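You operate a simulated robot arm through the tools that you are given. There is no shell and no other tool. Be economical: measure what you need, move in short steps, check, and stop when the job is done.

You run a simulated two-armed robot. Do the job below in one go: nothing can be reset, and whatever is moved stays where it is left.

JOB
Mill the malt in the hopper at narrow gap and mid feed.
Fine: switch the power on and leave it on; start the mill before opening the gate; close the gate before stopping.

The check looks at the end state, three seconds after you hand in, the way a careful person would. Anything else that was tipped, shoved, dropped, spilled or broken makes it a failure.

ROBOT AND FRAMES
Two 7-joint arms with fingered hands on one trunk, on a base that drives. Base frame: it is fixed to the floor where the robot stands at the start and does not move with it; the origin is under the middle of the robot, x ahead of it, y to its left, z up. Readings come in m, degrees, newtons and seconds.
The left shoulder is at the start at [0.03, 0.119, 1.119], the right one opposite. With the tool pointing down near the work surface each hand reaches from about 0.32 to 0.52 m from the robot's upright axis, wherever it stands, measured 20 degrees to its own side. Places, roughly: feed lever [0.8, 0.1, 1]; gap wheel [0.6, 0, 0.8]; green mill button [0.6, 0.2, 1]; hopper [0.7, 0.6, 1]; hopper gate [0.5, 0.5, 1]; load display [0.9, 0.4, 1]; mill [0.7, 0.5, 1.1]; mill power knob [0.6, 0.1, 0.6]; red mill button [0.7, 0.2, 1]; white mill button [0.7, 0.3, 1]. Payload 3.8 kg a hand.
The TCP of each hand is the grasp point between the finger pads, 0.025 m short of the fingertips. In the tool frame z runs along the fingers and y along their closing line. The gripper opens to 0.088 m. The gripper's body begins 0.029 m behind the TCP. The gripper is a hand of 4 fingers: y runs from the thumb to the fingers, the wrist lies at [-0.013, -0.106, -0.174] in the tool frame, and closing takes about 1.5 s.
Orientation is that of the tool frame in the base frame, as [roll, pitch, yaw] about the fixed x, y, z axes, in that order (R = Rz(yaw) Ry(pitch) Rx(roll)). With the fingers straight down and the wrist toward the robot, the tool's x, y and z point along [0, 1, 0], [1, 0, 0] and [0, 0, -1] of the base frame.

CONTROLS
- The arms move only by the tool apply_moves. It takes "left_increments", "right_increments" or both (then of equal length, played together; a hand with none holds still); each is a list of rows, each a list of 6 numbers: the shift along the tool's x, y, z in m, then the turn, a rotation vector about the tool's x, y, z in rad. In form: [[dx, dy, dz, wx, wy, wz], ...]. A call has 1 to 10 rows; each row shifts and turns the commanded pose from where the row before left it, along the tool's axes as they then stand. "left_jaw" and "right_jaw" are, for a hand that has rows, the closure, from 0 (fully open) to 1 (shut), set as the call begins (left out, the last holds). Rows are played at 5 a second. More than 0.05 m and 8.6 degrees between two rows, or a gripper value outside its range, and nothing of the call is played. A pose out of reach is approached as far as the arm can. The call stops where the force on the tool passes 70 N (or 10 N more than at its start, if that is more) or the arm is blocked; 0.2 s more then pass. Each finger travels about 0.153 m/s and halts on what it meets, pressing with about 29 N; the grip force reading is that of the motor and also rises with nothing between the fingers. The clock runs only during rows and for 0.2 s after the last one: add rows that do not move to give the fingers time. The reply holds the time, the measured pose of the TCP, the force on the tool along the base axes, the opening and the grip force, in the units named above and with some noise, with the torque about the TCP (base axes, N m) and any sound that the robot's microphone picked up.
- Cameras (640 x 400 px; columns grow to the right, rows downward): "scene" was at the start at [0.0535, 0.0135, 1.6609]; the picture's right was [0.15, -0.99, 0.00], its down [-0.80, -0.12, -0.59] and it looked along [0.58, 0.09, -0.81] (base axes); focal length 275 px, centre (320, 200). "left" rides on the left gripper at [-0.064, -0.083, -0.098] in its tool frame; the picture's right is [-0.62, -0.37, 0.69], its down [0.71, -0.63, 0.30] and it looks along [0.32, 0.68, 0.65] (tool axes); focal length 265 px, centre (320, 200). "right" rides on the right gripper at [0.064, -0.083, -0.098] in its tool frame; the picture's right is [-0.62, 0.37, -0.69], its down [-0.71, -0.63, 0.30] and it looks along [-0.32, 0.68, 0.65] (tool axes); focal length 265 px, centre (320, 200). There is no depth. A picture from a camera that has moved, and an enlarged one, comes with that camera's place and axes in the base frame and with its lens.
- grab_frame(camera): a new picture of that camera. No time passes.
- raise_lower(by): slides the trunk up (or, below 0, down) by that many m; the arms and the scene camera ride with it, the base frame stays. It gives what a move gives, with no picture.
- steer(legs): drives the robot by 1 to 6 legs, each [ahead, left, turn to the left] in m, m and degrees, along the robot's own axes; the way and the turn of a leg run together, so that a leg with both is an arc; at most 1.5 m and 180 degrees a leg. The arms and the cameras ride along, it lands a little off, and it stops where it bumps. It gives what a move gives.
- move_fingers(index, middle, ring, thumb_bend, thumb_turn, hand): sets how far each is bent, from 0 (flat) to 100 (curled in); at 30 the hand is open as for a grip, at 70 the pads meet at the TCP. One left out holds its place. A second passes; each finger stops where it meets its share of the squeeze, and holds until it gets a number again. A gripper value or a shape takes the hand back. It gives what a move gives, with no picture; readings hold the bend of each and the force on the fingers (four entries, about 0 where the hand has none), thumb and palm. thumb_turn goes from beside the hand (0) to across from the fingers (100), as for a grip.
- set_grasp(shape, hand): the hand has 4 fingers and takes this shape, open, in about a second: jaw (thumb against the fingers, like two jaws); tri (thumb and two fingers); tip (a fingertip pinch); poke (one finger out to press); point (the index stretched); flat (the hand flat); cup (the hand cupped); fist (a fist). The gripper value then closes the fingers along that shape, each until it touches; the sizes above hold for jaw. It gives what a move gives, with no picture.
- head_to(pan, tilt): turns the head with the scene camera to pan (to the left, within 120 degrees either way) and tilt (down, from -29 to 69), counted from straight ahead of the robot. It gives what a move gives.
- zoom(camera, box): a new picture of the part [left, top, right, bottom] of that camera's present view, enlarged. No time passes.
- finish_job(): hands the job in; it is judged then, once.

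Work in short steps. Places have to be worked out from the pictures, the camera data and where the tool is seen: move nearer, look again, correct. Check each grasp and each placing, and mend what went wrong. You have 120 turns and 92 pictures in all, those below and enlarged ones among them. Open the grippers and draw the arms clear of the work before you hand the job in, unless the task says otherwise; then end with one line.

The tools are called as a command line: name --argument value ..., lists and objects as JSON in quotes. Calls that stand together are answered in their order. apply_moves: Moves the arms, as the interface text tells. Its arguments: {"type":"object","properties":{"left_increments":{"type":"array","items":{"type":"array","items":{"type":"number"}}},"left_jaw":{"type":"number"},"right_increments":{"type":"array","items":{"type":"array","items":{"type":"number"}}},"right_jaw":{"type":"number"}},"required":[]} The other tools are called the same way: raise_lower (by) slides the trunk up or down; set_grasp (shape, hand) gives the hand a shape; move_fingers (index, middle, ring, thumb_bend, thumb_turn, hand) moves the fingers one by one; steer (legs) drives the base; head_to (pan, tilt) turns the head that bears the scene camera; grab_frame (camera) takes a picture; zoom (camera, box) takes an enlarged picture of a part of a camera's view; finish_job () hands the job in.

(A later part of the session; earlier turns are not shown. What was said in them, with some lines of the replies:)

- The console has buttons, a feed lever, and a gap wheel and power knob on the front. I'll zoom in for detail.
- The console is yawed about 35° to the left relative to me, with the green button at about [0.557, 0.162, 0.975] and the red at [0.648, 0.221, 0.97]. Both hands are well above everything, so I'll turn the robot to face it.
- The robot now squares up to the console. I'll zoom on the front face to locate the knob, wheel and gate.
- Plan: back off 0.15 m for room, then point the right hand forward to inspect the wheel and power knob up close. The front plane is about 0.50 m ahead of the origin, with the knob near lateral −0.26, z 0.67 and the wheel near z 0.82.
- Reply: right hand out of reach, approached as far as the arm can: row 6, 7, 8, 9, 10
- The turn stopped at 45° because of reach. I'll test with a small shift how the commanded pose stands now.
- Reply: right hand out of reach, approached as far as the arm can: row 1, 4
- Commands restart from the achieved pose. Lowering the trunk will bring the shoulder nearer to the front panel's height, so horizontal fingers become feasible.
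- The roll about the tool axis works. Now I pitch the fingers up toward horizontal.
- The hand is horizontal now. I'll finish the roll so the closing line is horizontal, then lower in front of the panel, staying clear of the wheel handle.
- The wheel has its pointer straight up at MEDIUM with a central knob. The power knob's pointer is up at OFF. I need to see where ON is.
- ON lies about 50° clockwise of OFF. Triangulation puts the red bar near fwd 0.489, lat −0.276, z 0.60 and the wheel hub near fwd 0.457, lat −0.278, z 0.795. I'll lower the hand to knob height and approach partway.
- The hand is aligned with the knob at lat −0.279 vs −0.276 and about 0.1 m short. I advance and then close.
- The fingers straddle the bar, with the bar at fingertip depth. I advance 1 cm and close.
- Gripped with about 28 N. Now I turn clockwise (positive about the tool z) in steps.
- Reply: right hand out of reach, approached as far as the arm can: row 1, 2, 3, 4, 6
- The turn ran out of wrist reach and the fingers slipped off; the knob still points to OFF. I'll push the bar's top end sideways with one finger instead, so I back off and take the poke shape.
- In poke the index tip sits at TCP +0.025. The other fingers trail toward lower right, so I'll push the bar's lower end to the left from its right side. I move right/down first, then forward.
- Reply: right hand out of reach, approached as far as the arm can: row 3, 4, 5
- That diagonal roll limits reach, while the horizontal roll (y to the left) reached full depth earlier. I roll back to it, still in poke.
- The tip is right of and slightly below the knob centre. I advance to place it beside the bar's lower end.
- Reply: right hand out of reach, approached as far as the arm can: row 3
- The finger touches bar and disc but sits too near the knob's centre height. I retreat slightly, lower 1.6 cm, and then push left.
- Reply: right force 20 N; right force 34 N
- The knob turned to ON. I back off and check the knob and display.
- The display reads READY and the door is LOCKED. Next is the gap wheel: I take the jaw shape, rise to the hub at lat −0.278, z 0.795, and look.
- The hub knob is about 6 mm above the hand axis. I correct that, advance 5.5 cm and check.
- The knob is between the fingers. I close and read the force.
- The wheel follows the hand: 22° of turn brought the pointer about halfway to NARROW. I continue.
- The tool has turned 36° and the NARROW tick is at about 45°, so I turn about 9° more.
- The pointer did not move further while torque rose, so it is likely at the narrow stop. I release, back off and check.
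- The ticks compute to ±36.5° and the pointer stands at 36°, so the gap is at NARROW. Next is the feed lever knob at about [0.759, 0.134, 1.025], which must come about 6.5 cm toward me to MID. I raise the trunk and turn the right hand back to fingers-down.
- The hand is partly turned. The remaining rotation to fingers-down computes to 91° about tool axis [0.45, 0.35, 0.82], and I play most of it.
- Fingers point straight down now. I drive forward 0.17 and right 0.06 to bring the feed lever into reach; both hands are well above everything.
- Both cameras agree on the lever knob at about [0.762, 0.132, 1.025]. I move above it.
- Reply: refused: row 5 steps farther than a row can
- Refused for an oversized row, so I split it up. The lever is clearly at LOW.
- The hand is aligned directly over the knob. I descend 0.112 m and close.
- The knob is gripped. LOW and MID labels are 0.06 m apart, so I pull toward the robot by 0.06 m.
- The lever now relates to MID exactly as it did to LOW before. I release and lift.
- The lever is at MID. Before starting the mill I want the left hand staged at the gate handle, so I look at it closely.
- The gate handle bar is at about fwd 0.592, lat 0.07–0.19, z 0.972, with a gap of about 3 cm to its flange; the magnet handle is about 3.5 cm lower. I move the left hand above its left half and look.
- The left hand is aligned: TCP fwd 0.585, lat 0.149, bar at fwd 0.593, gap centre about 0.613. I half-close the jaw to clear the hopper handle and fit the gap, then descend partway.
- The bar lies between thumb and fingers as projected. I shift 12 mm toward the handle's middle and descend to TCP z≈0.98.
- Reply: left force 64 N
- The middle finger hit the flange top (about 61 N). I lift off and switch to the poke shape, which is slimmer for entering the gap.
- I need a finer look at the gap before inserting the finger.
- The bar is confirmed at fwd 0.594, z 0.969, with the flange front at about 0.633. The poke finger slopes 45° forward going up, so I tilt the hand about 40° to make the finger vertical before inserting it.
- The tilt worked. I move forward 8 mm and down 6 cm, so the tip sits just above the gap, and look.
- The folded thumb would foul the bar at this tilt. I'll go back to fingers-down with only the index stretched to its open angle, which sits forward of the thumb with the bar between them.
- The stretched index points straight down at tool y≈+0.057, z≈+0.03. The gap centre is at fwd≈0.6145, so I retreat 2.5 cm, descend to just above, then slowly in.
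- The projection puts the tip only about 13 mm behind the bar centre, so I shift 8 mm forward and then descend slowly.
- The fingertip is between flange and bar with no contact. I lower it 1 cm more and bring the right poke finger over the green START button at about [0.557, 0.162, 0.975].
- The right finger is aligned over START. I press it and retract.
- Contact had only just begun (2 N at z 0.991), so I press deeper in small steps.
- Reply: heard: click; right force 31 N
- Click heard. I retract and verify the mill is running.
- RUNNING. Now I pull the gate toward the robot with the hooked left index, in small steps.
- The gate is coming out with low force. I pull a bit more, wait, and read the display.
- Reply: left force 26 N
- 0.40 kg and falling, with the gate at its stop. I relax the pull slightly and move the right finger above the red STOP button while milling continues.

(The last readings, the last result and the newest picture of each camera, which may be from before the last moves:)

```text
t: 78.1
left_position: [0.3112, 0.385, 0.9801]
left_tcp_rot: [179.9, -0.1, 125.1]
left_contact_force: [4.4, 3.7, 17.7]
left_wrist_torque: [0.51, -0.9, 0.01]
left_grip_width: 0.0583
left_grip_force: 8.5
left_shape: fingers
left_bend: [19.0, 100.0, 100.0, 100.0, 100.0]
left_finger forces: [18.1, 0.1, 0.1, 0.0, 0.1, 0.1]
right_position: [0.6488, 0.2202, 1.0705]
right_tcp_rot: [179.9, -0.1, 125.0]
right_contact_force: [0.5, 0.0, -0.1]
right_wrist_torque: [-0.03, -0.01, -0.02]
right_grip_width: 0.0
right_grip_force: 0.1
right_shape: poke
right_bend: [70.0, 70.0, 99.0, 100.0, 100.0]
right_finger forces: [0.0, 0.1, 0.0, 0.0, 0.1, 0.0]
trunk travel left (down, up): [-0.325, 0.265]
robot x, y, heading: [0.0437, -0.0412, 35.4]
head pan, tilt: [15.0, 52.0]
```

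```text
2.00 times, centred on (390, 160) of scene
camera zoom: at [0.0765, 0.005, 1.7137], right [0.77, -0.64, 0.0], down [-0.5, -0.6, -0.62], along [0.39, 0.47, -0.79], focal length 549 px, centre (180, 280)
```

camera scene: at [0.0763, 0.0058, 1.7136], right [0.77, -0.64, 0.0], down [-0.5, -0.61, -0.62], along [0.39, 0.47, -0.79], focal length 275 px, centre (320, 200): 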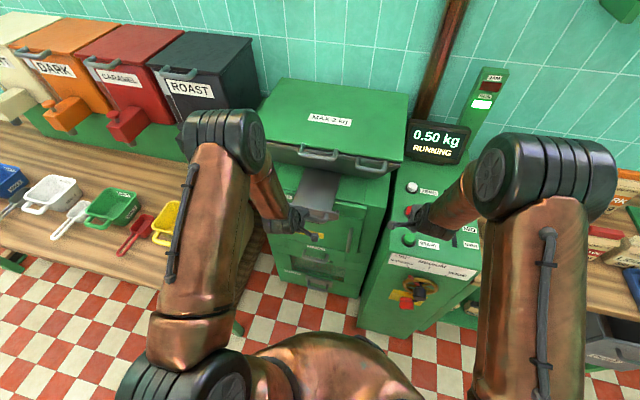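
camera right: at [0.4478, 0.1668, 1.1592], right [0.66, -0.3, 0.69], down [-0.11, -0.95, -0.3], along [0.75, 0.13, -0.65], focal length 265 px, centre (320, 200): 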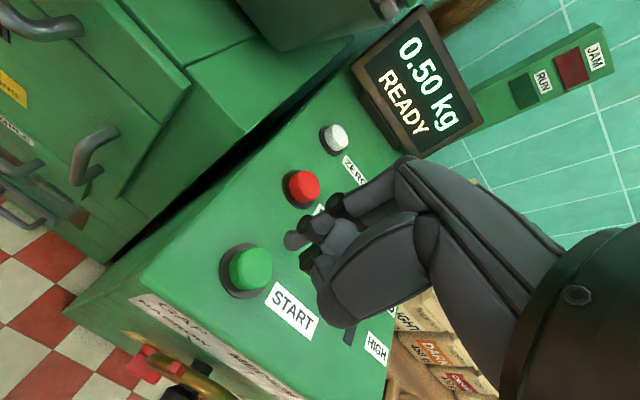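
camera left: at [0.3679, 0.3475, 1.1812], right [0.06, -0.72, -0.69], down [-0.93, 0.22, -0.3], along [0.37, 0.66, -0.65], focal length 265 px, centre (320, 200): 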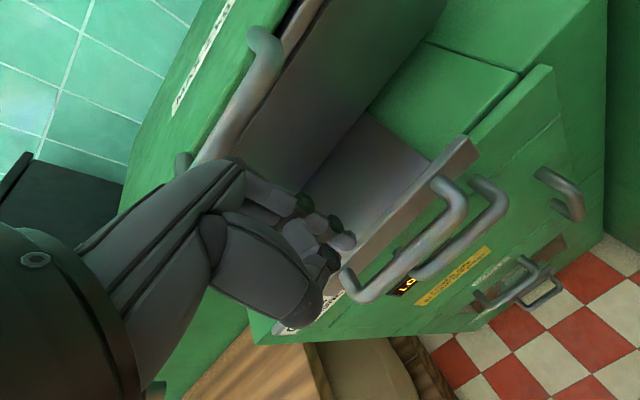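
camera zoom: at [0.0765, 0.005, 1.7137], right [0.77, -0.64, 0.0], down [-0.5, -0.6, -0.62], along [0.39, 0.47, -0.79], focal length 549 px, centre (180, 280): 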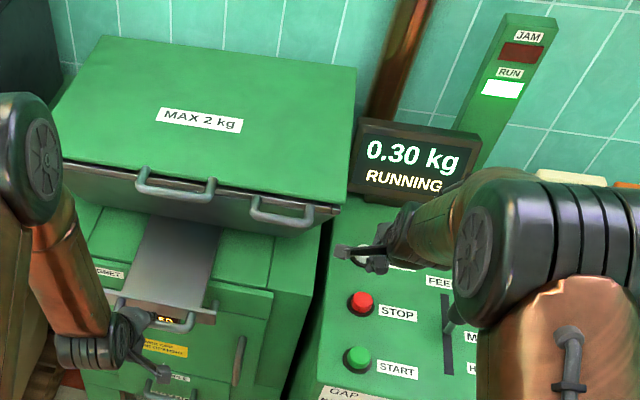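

0.30 kg, no jam. I relieve the left finger slightly and wait.

apply_moves --left_increments '[[0, 0.005, -0.003, 0, 0, 0], [0, 0.004, 0, 0, 0, 0], [0, 0, 0, 0, 0, 0], [0, 0, 0, 0, 0, 0], [0, 0, 0, 0, 0, 0], [0, 0, 0, 0, 0, 0], [0, 0, 0, 0, 0, 0], [0, 0, 0, 0, 0, 0], [0, 0, 0, 0, 0, 0], [0, 0, 0, 0, 0, 0]]'

apply_moves --left_increments '[[0, 0, 0, 0, 0, 0], [0, 0, 0, 0, 0, 0], [0, 0, 0, 0, 0, 0], [0, 0, 0, 0, 0, 0], [0, 0, 0, 0, 0, 0], [0, 0, 0, 0, 0, 0], [0, 0, 0, 0, 0, 0], [0, 0, 0, 0, 0, 0], [0, 0, 0, 0, 0, 0], [0, 0, 0, 0, 0, 0]]'

apply_moves --left_increments '[[0, 0, 0, 0, 0, 0], [0, 0, 0, 0, 0, 0], [0, 0, 0, 0, 0, 0], [0, 0, 0, 0, 0, 0], [0, 0, 0, 0, 0, 0], [0, 0, 0, 0, 0, 0], [0, 0, 0, 0, 0, 0], [0, 0, 0, 0, 0, 0]]'

zoom --camera "scene" --box '[260, 60, 520, 260]'

```text
t: 80.3
left_position: [0.3192, 0.3923, 0.9829]
left_tcp_rot: [180.0, 0.0, 125.3]
left_contact_force: [2.2, 1.7, 7.7]
left_wrist_torque: [0.21, -0.34, 0.07]
left_grip_width: 0.053
left_grip_force: 3.8
left_shape: fingers
left_bend: [25.0, 100.0, 100.0, 100.0, 100.0]
left_finger forces: [7.7, 0.1, 0.0, 0.0, 0.0, 0.0]
right_position: [0.6495, 0.222, 1.07]
right_tcp_rot: [180.0, 0.0, 124.9]
right_contact_force: [0.2, -0.1, -0.3]
right_wrist_torque: [-0.01, 0.03, -0.01]
right_grip_width: 0.0
right_grip_force: 0.1
right_shape: poke
right_bend: [70.0, 70.0, 99.0, 100.0, 100.0]
right_finger forces: [0.1, 0.1, 0.0, 0.0, 0.0, 0.0]
trunk travel left (down, up): [-0.325, 0.265]
robot x, y, heading: [0.0428, -0.0392, 35.4]
head pan, tilt: [15.0, 52.0]
```

```text
t: 82.5
left_position: [0.3188, 0.3909, 0.9833]
left_tcp_rot: [180.0, 0.1, 125.2]
left_contact_force: [2.7, 2.2, 8.5]
left_wrist_torque: [0.21, -0.36, 0.04]
left_grip_width: 0.0527
left_grip_force: 3.5
left_shape: fingers
left_bend: [25.0, 100.0, 100.0, 100.0, 100.0]
left_finger forces: [7.8, 0.0, 0.0, 0.0, 0.0, 0.0]
right_position: [0.6497, 0.2218, 1.0704]
right_tcp_rot: [180.0, 0.0, 124.9]
right_contact_force: [0.1, 0.7, 0.3]
right_wrist_torque: [-0.01, -0.01, 0.0]
right_grip_width: 0.0001
right_grip_force: 0.1
right_shape: poke
right_bend: [70.0, 70.0, 99.0, 100.0, 100.0]
right_finger forces: [0.0, 0.0, 0.1, 0.0, 0.0, 0.0]
trunk travel left (down, up): [-0.325, 0.265]
robot x, y, heading: [0.0455, -0.0439, 35.5]
head pan, tilt: [15.0, 52.0]
```

```text
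t: 84.3
left_position: [0.3175, 0.3911, 0.9823]
left_tcp_rot: [179.9, 0.0, 125.2]
left_contact_force: [2.4, 2.1, 8.4]
left_wrist_torque: [0.19, -0.37, 0.04]
left_grip_width: 0.0527
left_grip_force: 3.8
left_shape: fingers
left_bend: [25.0, 100.0, 100.0, 100.0, 100.0]
left_finger forces: [7.7, 0.0, 0.0, 0.0, 0.0, 0.1]
right_position: [0.6497, 0.2215, 1.0699]
right_tcp_rot: [-179.9, 0.0, 124.8]
right_contact_force: [0.2, -0.5, -0.5]
right_wrist_torque: [0.0, -0.01, -0.01]
right_grip_width: 0.0002
right_grip_force: 0.1
right_shape: poke
right_bend: [70.0, 70.0, 99.0, 100.0, 100.0]
right_finger forces: [0.0, 0.0, 0.0, 0.0, 0.0, 0.0]
trunk travel left (down, up): [-0.325, 0.265]
robot x, y, heading: [0.0452, -0.0442, 35.3]
head pan, tilt: [15.0, 52.0]
```

```text
2.00 times, centred on (390, 160) of scene
camera zoom: at [0.0766, 0.0055, 1.7136], right [0.77, -0.64, 0.0], down [-0.5, -0.61, -0.62], along [0.39, 0.47, -0.79], focal length 549 px, centre (180, 280)
```

zoom: 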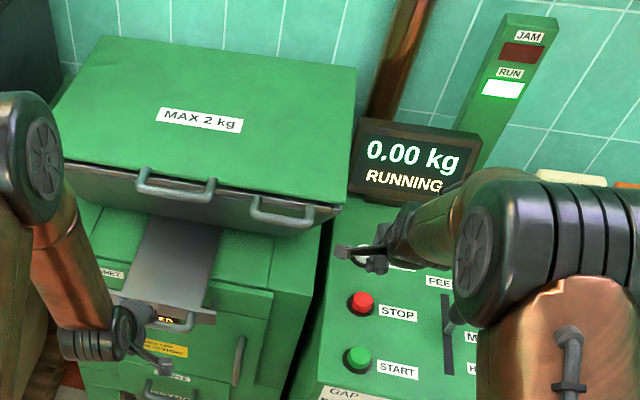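

0.00 kg and still RUNNING. I close the gate by pushing the flange forward with the same finger.

apply_moves --left_increments '[[0, 0.015, 0, 0, 0, 0], [0, 0.015, 0, 0, 0, 0], [0, 0.015, 0, 0, 0, 0], [0, 0.015, 0, 0, 0, 0], [0, 0.015, 0, 0, 0, 0], [0, 0.008, 0, 0, 0, 0], [0, 0, 0, 0, 0, 0]]'

zoom --camera "scene" --box '[250, 140, 370, 250]'

```text
t: 85.9
left_position: [0.3855, 0.4396, 0.9826]
left_tcp_rot: [179.9, 0.1, 125.1]
left_contact_force: [-1.3, 0.0, -0.3]
left_wrist_torque: [-0.02, 0.05, 0.02]
left_grip_width: 0.0468
left_grip_force: 0.6
left_shape: fingers
left_bend: [33.0, 100.0, 100.0, 100.0, 100.0]
left_finger forces: [1.3, 0.0, 0.0, 0.0, 0.0, 0.0]
right_position: [0.6492, 0.2215, 1.0712]
right_tcp_rot: [179.9, 0.0, 124.9]
right_contact_force: [1.0, -0.1, 0.6]
right_wrist_torque: [-0.01, 0.04, 0.0]
right_grip_width: 0.0
right_grip_force: 0.1
right_shape: poke
right_bend: [70.0, 70.0, 99.0, 100.0, 100.0]
right_finger forces: [0.0, 0.0, 0.1, 0.0, 0.0, 0.1]
trunk travel left (down, up): [-0.325, 0.265]
robot x, y, heading: [0.0474, -0.0439, 34.8]
head pan, tilt: [15.0, 52.0]
```

```text
3.64 times, centred on (310, 195) of scene
camera zoom: at [0.0764, 0.0059, 1.7136], right [0.77, -0.64, 0.0], down [-0.5, -0.61, -0.62], along [0.39, 0.47, -0.79], focal length 999 px, centre (356, 218)
```

zoom: 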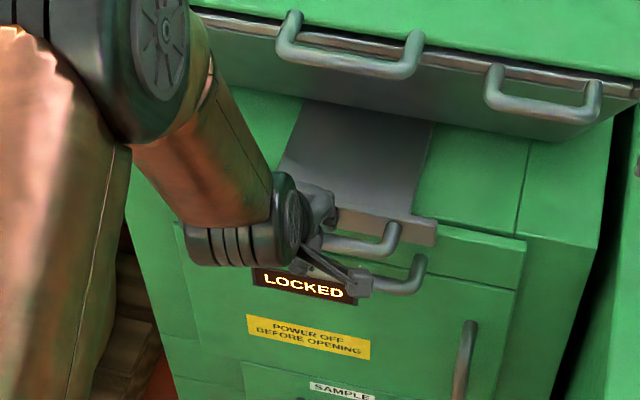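

Nearly closed; the flange's corner is a few pixels short of its original place. I push on until it meets the stop.

apply_moves --left_increments '[[0, 0.006, 0, 0, 0, 0], [0, 0.006, 0, 0, 0, 0], [0, 0.006, 0, 0, 0, 0], [0, 0, 0, 0, 0, 0]]'

zoom --camera "scene" --box '[250, 140, 370, 250]'

```text
t: 86.9
left_position: [0.3989, 0.4477, 0.9824]
left_tcp_rot: [-180.0, 0.0, 125.2]
left_contact_force: [-6.6, -5.7, 1.5]
left_wrist_torque: [-0.07, 0.13, -0.06]
left_grip_width: 0.041
left_grip_force: 4.9
left_shape: fingers
left_bend: [42.0, 100.0, 100.0, 100.0, 100.0]
left_finger forces: [9.2, 0.0, 0.0, 0.1, 0.0, 0.1]
right_position: [0.6486, 0.2209, 1.0701]
right_tcp_rot: [179.9, 0.0, 124.9]
right_contact_force: [0.3, -1.3, -0.8]
right_wrist_torque: [-0.01, 0.03, 0.0]
right_grip_width: 0.0
right_grip_force: 0.0
right_shape: poke
right_bend: [70.0, 70.0, 99.0, 100.0, 100.0]
right_finger forces: [0.1, 0.0, 0.0, 0.0, 0.1, 0.1]
trunk travel left (down, up): [-0.325, 0.265]
robot x, y, heading: [0.0422, -0.0398, 35.1]
head pan, tilt: [15.0, 52.0]
```

```text
3.64 times, centred on (310, 195) of scene
camera zoom: at [0.0751, 0.0047, 1.7137], right [0.77, -0.64, 0.0], down [-0.5, -0.6, -0.62], along [0.39, 0.47, -0.79], focal length 999 px, centre (356, 218)
```

zoom: 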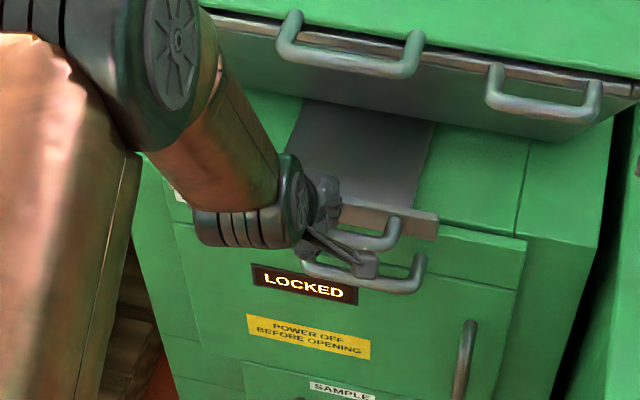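

The flange matches its original place, with force rising at the stop: the gate is closed. Now I press STOP.

apply_moves --right_increments '[[0, 0, 0.04, 0, 0, 0], [0, 0, 0.03, 0, 0, 0], [0, 0, 0.01, 0, 0, 0], [0, 0, 0.007, 0, 0, 0], [0, 0, 0.005, 0, 0, 0]]'

```text
t: 88.1
left_position: [0.3965, 0.4465, 0.984]
left_tcp_rot: [179.8, 0.0, 125.2]
left_contact_force: [-6.1, -4.5, 0.0]
left_wrist_torque: [-0.09, 0.14, -0.03]
left_grip_width: 0.0416
left_grip_force: 4.4
left_shape: fingers
left_bend: [41.0, 100.0, 100.0, 100.0, 100.0]
left_finger forces: [7.9, 0.1, 0.0, 0.0, 0.0, 0.0]
right_position: [0.6492, 0.222, 0.9846]
right_tcp_rot: [179.2, -0.1, 124.9]
right_contact_force: [1.8, -0.8, 30.3]
right_wrist_torque: [-0.12, -0.13, 0.05]
right_grip_width: 0.0001
right_grip_force: 0.0
right_shape: poke
right_bend: [70.0, 70.0, 99.0, 100.0, 100.0]
right_finger forces: [13.8, 16.7, 0.0, 0.1, 0.0, 0.1]
trunk travel left (down, up): [-0.325, 0.265]
robot x, y, heading: [0.0441, -0.0439, 35.5]
head pan, tilt: [15.0, 52.0]
heard: click
```

Click heard. I retract the right hand, and withdraw the left finger to mid-gap and straight up.

apply_moves --left_increments '[[0, -0.007, 0, 0, 0, 0], [0, -0.006, 0, 0, 0, 0], [0, 0, -0.02, 0, 0, 0], [0, 0, -0.03, 0, 0, 0], [0, -0.02, -0.04, 0, 0, 0], [0, -0.03, -0.03, 0, 0, 0]]' --right_increments '[[0, 0, -0.02, 0, 0, 0], [0, 0, -0.04, 0, 0, 0], [0, 0, -0.04, 0, 0, 0], [0, 0, -0.04, 0, 0, 0], [0, 0, -0.04, 0, 0, 0], [0, 0, 0, 0, 0, 0]]'

grab_frame --camera "scene"

```text
t: 89.5
left_position: [0.3477, 0.4088, 1.1042]
left_tcp_rot: [180.0, -0.1, 125.2]
left_contact_force: [-0.3, -0.4, -0.2]
left_wrist_torque: [-0.01, 0.01, -0.01]
left_grip_width: 0.0486
left_grip_force: 0.1
left_shape: fingers
left_bend: [30.0, 100.0, 100.0, 100.0, 100.0]
left_finger forces: [0.0, 0.0, 0.0, 0.0, 0.0, 0.1]
right_position: [0.6484, 0.2202, 1.1584]
right_tcp_rot: [-179.9, 0.0, 124.9]
right_contact_force: [0.0, -0.3, 0.7]
right_wrist_torque: [0.0, -0.02, 0.02]
right_grip_width: 0.0
right_grip_force: 0.0
right_shape: poke
right_bend: [70.0, 70.0, 99.0, 100.0, 100.0]
right_finger forces: [0.1, 0.0, 0.0, 0.0, 0.0, 0.1]
trunk travel left (down, up): [-0.325, 0.265]
robot x, y, heading: [0.0452, -0.043, 35.2]
head pan, tilt: [15.0, 52.0]
```

```text
12 pictures are left
camera scene: at [0.076, 0.0052, 1.7136], right [0.77, -0.64, 0.0], down [-0.5, -0.61, -0.62], along [0.39, 0.47, -0.79], focal length 275 px, centre (320, 200)
```

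scene: 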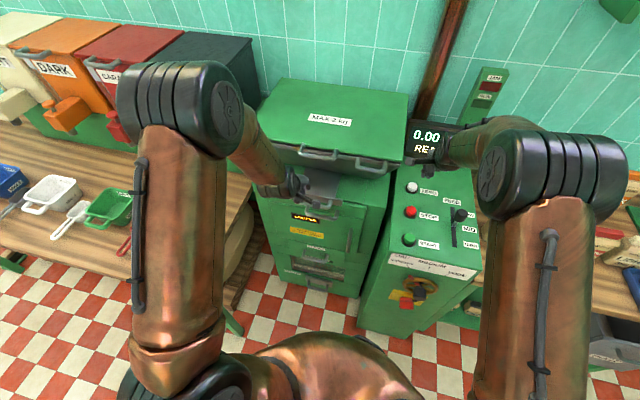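

The mill shows 0.00, READY, and RUN is off. I raise both hands further, back the robot off and open the hands.

apply_moves --left_increments '[[0, 0, -0.04, 0, 0, 0], [0, 0, -0.04, 0, 0, 0], [0, 0, -0.04, 0, 0, 0]]' --right_increments '[[0, 0, -0.04, 0, 0, 0], [0, 0, -0.04, 0, 0, 0], [0, -0.03, 0, 0, 0, 0]]'

steer --legs '[[-0.22, 0, 0]]'

set_grasp --hand "right" --shape "jaw"

set_grasp --hand "left" --shape "jaw"

head_to --pan -3 --tilt 42

grab_frame --camera "scene"

zoom --camera "scene" --box '[200, 120, 420, 300]'

```text
t: 90.3
left_position: [0.3474, 0.4125, 1.2245]
left_tcp_rot: [180.0, 0.0, 125.2]
left_contact_force: [-0.8, 0.2, 0.1]
left_wrist_torque: [0.03, 0.0, 0.0]
left_grip_width: 0.0486
left_grip_force: 0.0
left_shape: fingers
left_bend: [30.0, 100.0, 100.0, 100.0, 100.0]
left_finger forces: [0.0, 0.0, 0.0, 0.0, 0.1, 0.1]
right_position: [0.6228, 0.2031, 1.2377]
right_tcp_rot: [179.9, -0.1, 124.7]
right_contact_force: [-1.3, 0.3, 0.8]
right_wrist_torque: [0.0, -0.03, -0.03]
right_grip_width: 0.0
right_grip_force: 0.1
right_shape: poke
right_bend: [70.0, 70.0, 99.0, 100.0, 100.0]
right_finger forces: [0.1, 0.0, 0.1, 0.0, 0.0, 0.0]
trunk travel left (down, up): [-0.325, 0.265]
robot x, y, heading: [0.0436, -0.0443, 35.0]
head pan, tilt: [15.0, 52.0]
```

```text
t: 92.0
left_position: [0.171, 0.2904, 1.2237]
left_tcp_rot: [-180.0, 0.0, 125.4]
left_contact_force: [0.4, 0.0, -0.3]
left_wrist_torque: [0.01, 0.01, 0.02]
left_grip_width: 0.0486
left_grip_force: 0.0
left_shape: fingers
left_bend: [30.0, 100.0, 100.0, 100.0, 100.0]
left_finger forces: [0.1, 0.0, 0.0, 0.1, 0.0, 0.1]
right_position: [0.4466, 0.0805, 1.2365]
right_tcp_rot: [179.9, 0.1, 125.1]
right_contact_force: [-0.3, 0.3, 0.6]
right_wrist_torque: [0.01, -0.01, 0.0]
right_grip_width: 0.0002
right_grip_force: 0.1
right_shape: poke
right_bend: [70.0, 70.0, 99.0, 100.0, 100.0]
right_finger forces: [0.0, 0.0, 0.0, 0.1, 0.0, 0.0]
trunk travel left (down, up): [-0.325, 0.265]
robot x, y, heading: [-0.1337, -0.1669, 35.4]
head pan, tilt: [15.0, 52.0]
```

```text
t: 92.8
left_position: [0.172, 0.2906, 1.2219]
left_tcp_rot: [-180.0, -0.1, 125.3]
left_contact_force: [0.4, 0.3, 0.1]
left_wrist_torque: [0.06, -0.01, 0.0]
left_grip_width: 0.0488
left_grip_force: 0.2
left_shape: fingers
left_bend: [30.0, 100.0, 100.0, 100.0, 100.0]
left_finger forces: [0.0, 0.0, 0.0, 0.0, 0.0, 0.0]
right_position: [0.4483, 0.0805, 1.2358]
right_tcp_rot: [-180.0, 0.0, 125.1]
right_contact_force: [1.3, -1.0, -0.2]
right_wrist_torque: [-0.01, -0.03, 0.01]
right_grip_width: 0.0878
right_grip_force: 0.1
right_shape: jaw
right_bend: [30.0, 30.0, 30.0, 30.0, 98.0]
right_finger forces: [0.0, 0.0, 0.0, 0.0, 0.0, 0.1]
trunk travel left (down, up): [-0.325, 0.265]
robot x, y, heading: [-0.1303, -0.1696, 35.2]
head pan, tilt: [15.0, 52.0]
```

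```text
t: 93.8
left_position: [0.1712, 0.2908, 1.222]
left_tcp_rot: [-180.0, 0.0, 125.4]
left_contact_force: [-0.5, -0.7, -0.1]
left_wrist_torque: [-0.01, 0.04, 0.0]
left_grip_width: 0.0878
left_grip_force: 0.1
left_shape: jaw
left_bend: [30.0, 30.0, 30.0, 30.0, 98.0]
left_finger forces: [0.1, 0.0, 0.1, 0.1, 0.0, 0.1]
right_position: [0.4477, 0.08, 1.2367]
right_tcp_rot: [-180.0, 0.0, 125.2]
right_contact_force: [0.5, -0.6, -0.3]
right_wrist_torque: [0.01, 0.04, 0.01]
right_grip_width: 0.0879
right_grip_force: 0.0
right_shape: jaw
right_bend: [30.0, 30.0, 30.0, 30.0, 98.0]
right_finger forces: [0.0, 0.0, 0.0, 0.0, 0.0, 0.1]
trunk travel left (down, up): [-0.325, 0.265]
robot x, y, heading: [-0.1334, -0.1658, 35.2]
head pan, tilt: [15.0, 52.0]
```

```text
t: 94.6
left_position: [0.171, 0.2904, 1.2238]
left_tcp_rot: [179.9, 0.1, 125.3]
left_contact_force: [0.5, 0.0, -0.4]
left_wrist_torque: [0.02, -0.01, 0.01]
left_grip_width: 0.0878
left_grip_force: 0.0
left_shape: jaw
left_bend: [30.0, 30.0, 30.0, 30.0, 98.0]
left_finger forces: [0.1, 0.1, 0.0, 0.0, 0.0, 0.0]
right_position: [0.4471, 0.0804, 1.235]
right_tcp_rot: [-180.0, 0.1, 125.1]
right_contact_force: [-0.5, -0.1, -0.5]
right_wrist_torque: [-0.03, -0.01, -0.02]
right_grip_width: 0.088
right_grip_force: 0.0
right_shape: jaw
right_bend: [30.0, 30.0, 30.0, 30.0, 98.0]
right_finger forces: [0.0, 0.0, 0.0, 0.1, 0.1, 0.0]
trunk travel left (down, up): [-0.325, 0.265]
robot x, y, heading: [-0.1323, -0.1671, 35.2]
head pan, tilt: [-3.0, 42.0]
```

```text
11 pictures are left
camera scene: at [-0.077, -0.1315, 1.7275], right [0.54, -0.84, 0.0], down [-0.57, -0.36, -0.74], along [0.63, 0.4, -0.67], focal length 275 px, centre (320, 200)
```

scene: 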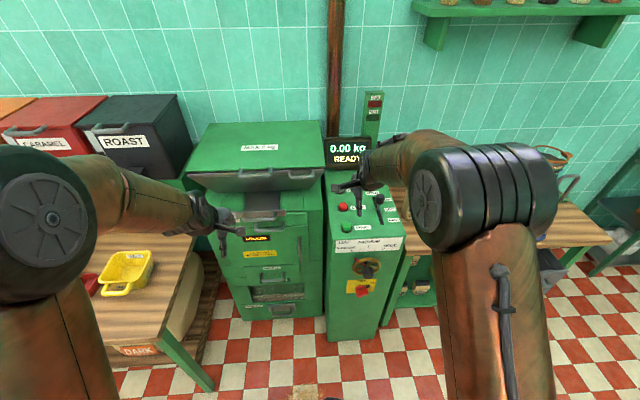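

```text
2.22 times, centred on (310, 210) of scene
camera zoom: at [-0.077, -0.1315, 1.7275], right [0.54, -0.84, 0.0], down [-0.57, -0.36, -0.74], along [0.63, 0.4, -0.67], focal length 610 px, centre (342, 178)
```

zoom: 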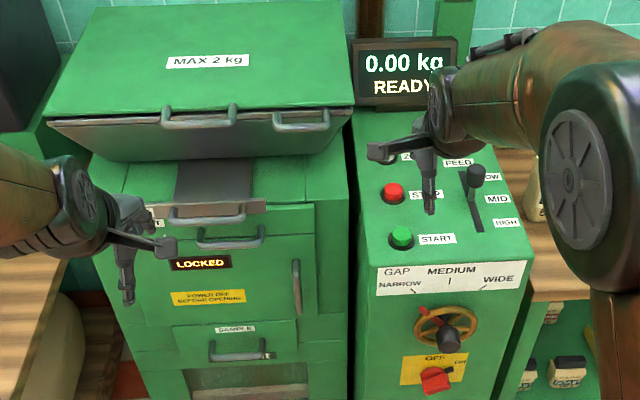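

All looks right; I take one last close check of the wheel, power knob and gate.

zoom --camera "scene" --box '[320, 180, 420, 300]'

zoom --camera "scene" --box '[220, 170, 340, 270]'

```text
3.33 times, centred on (370, 240) of scene
camera zoom: at [-0.077, -0.1315, 1.7275], right [0.54, -0.84, 0.0], down [-0.57, -0.36, -0.74], along [0.63, 0.4, -0.67], focal length 916 px, centre (153, 67)
```

zoom: 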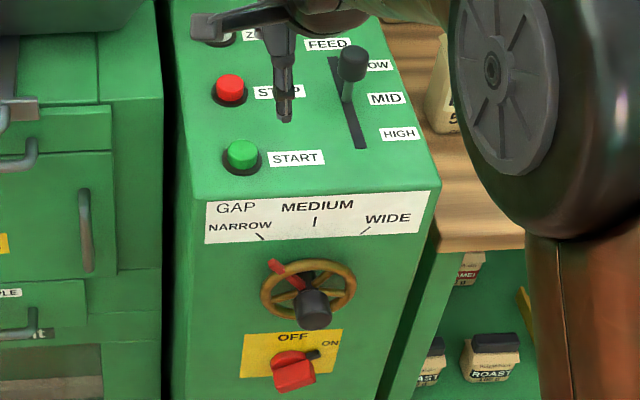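

```text
4.00 times, centred on (280, 220) of scene
camera zoom: at [-0.077, -0.1315, 1.7275], right [0.54, -0.84, 0.0], down [-0.57, -0.36, -0.74], along [0.63, 0.4, -0.67], focal length 1099 px, centre (480, 120)
```

zoom: 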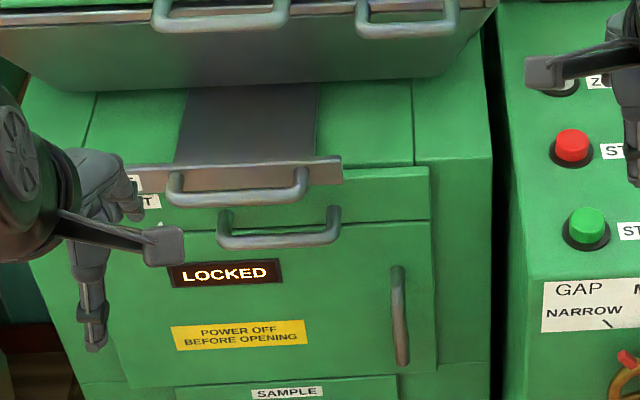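

Everything checks out: gap NARROW, feed MID, power ON, gate closed, mill stopped with 0.00 kg, hands open and clear. I hand in.

finish_job

```text
The job is handed in.
```

The malt is milled at narrow gap and mid feed: I started the mill before opening the gate, the display ran from 0.50 kg down to 0.00 kg, and I closed the gate before pressing STOP; power is still on.
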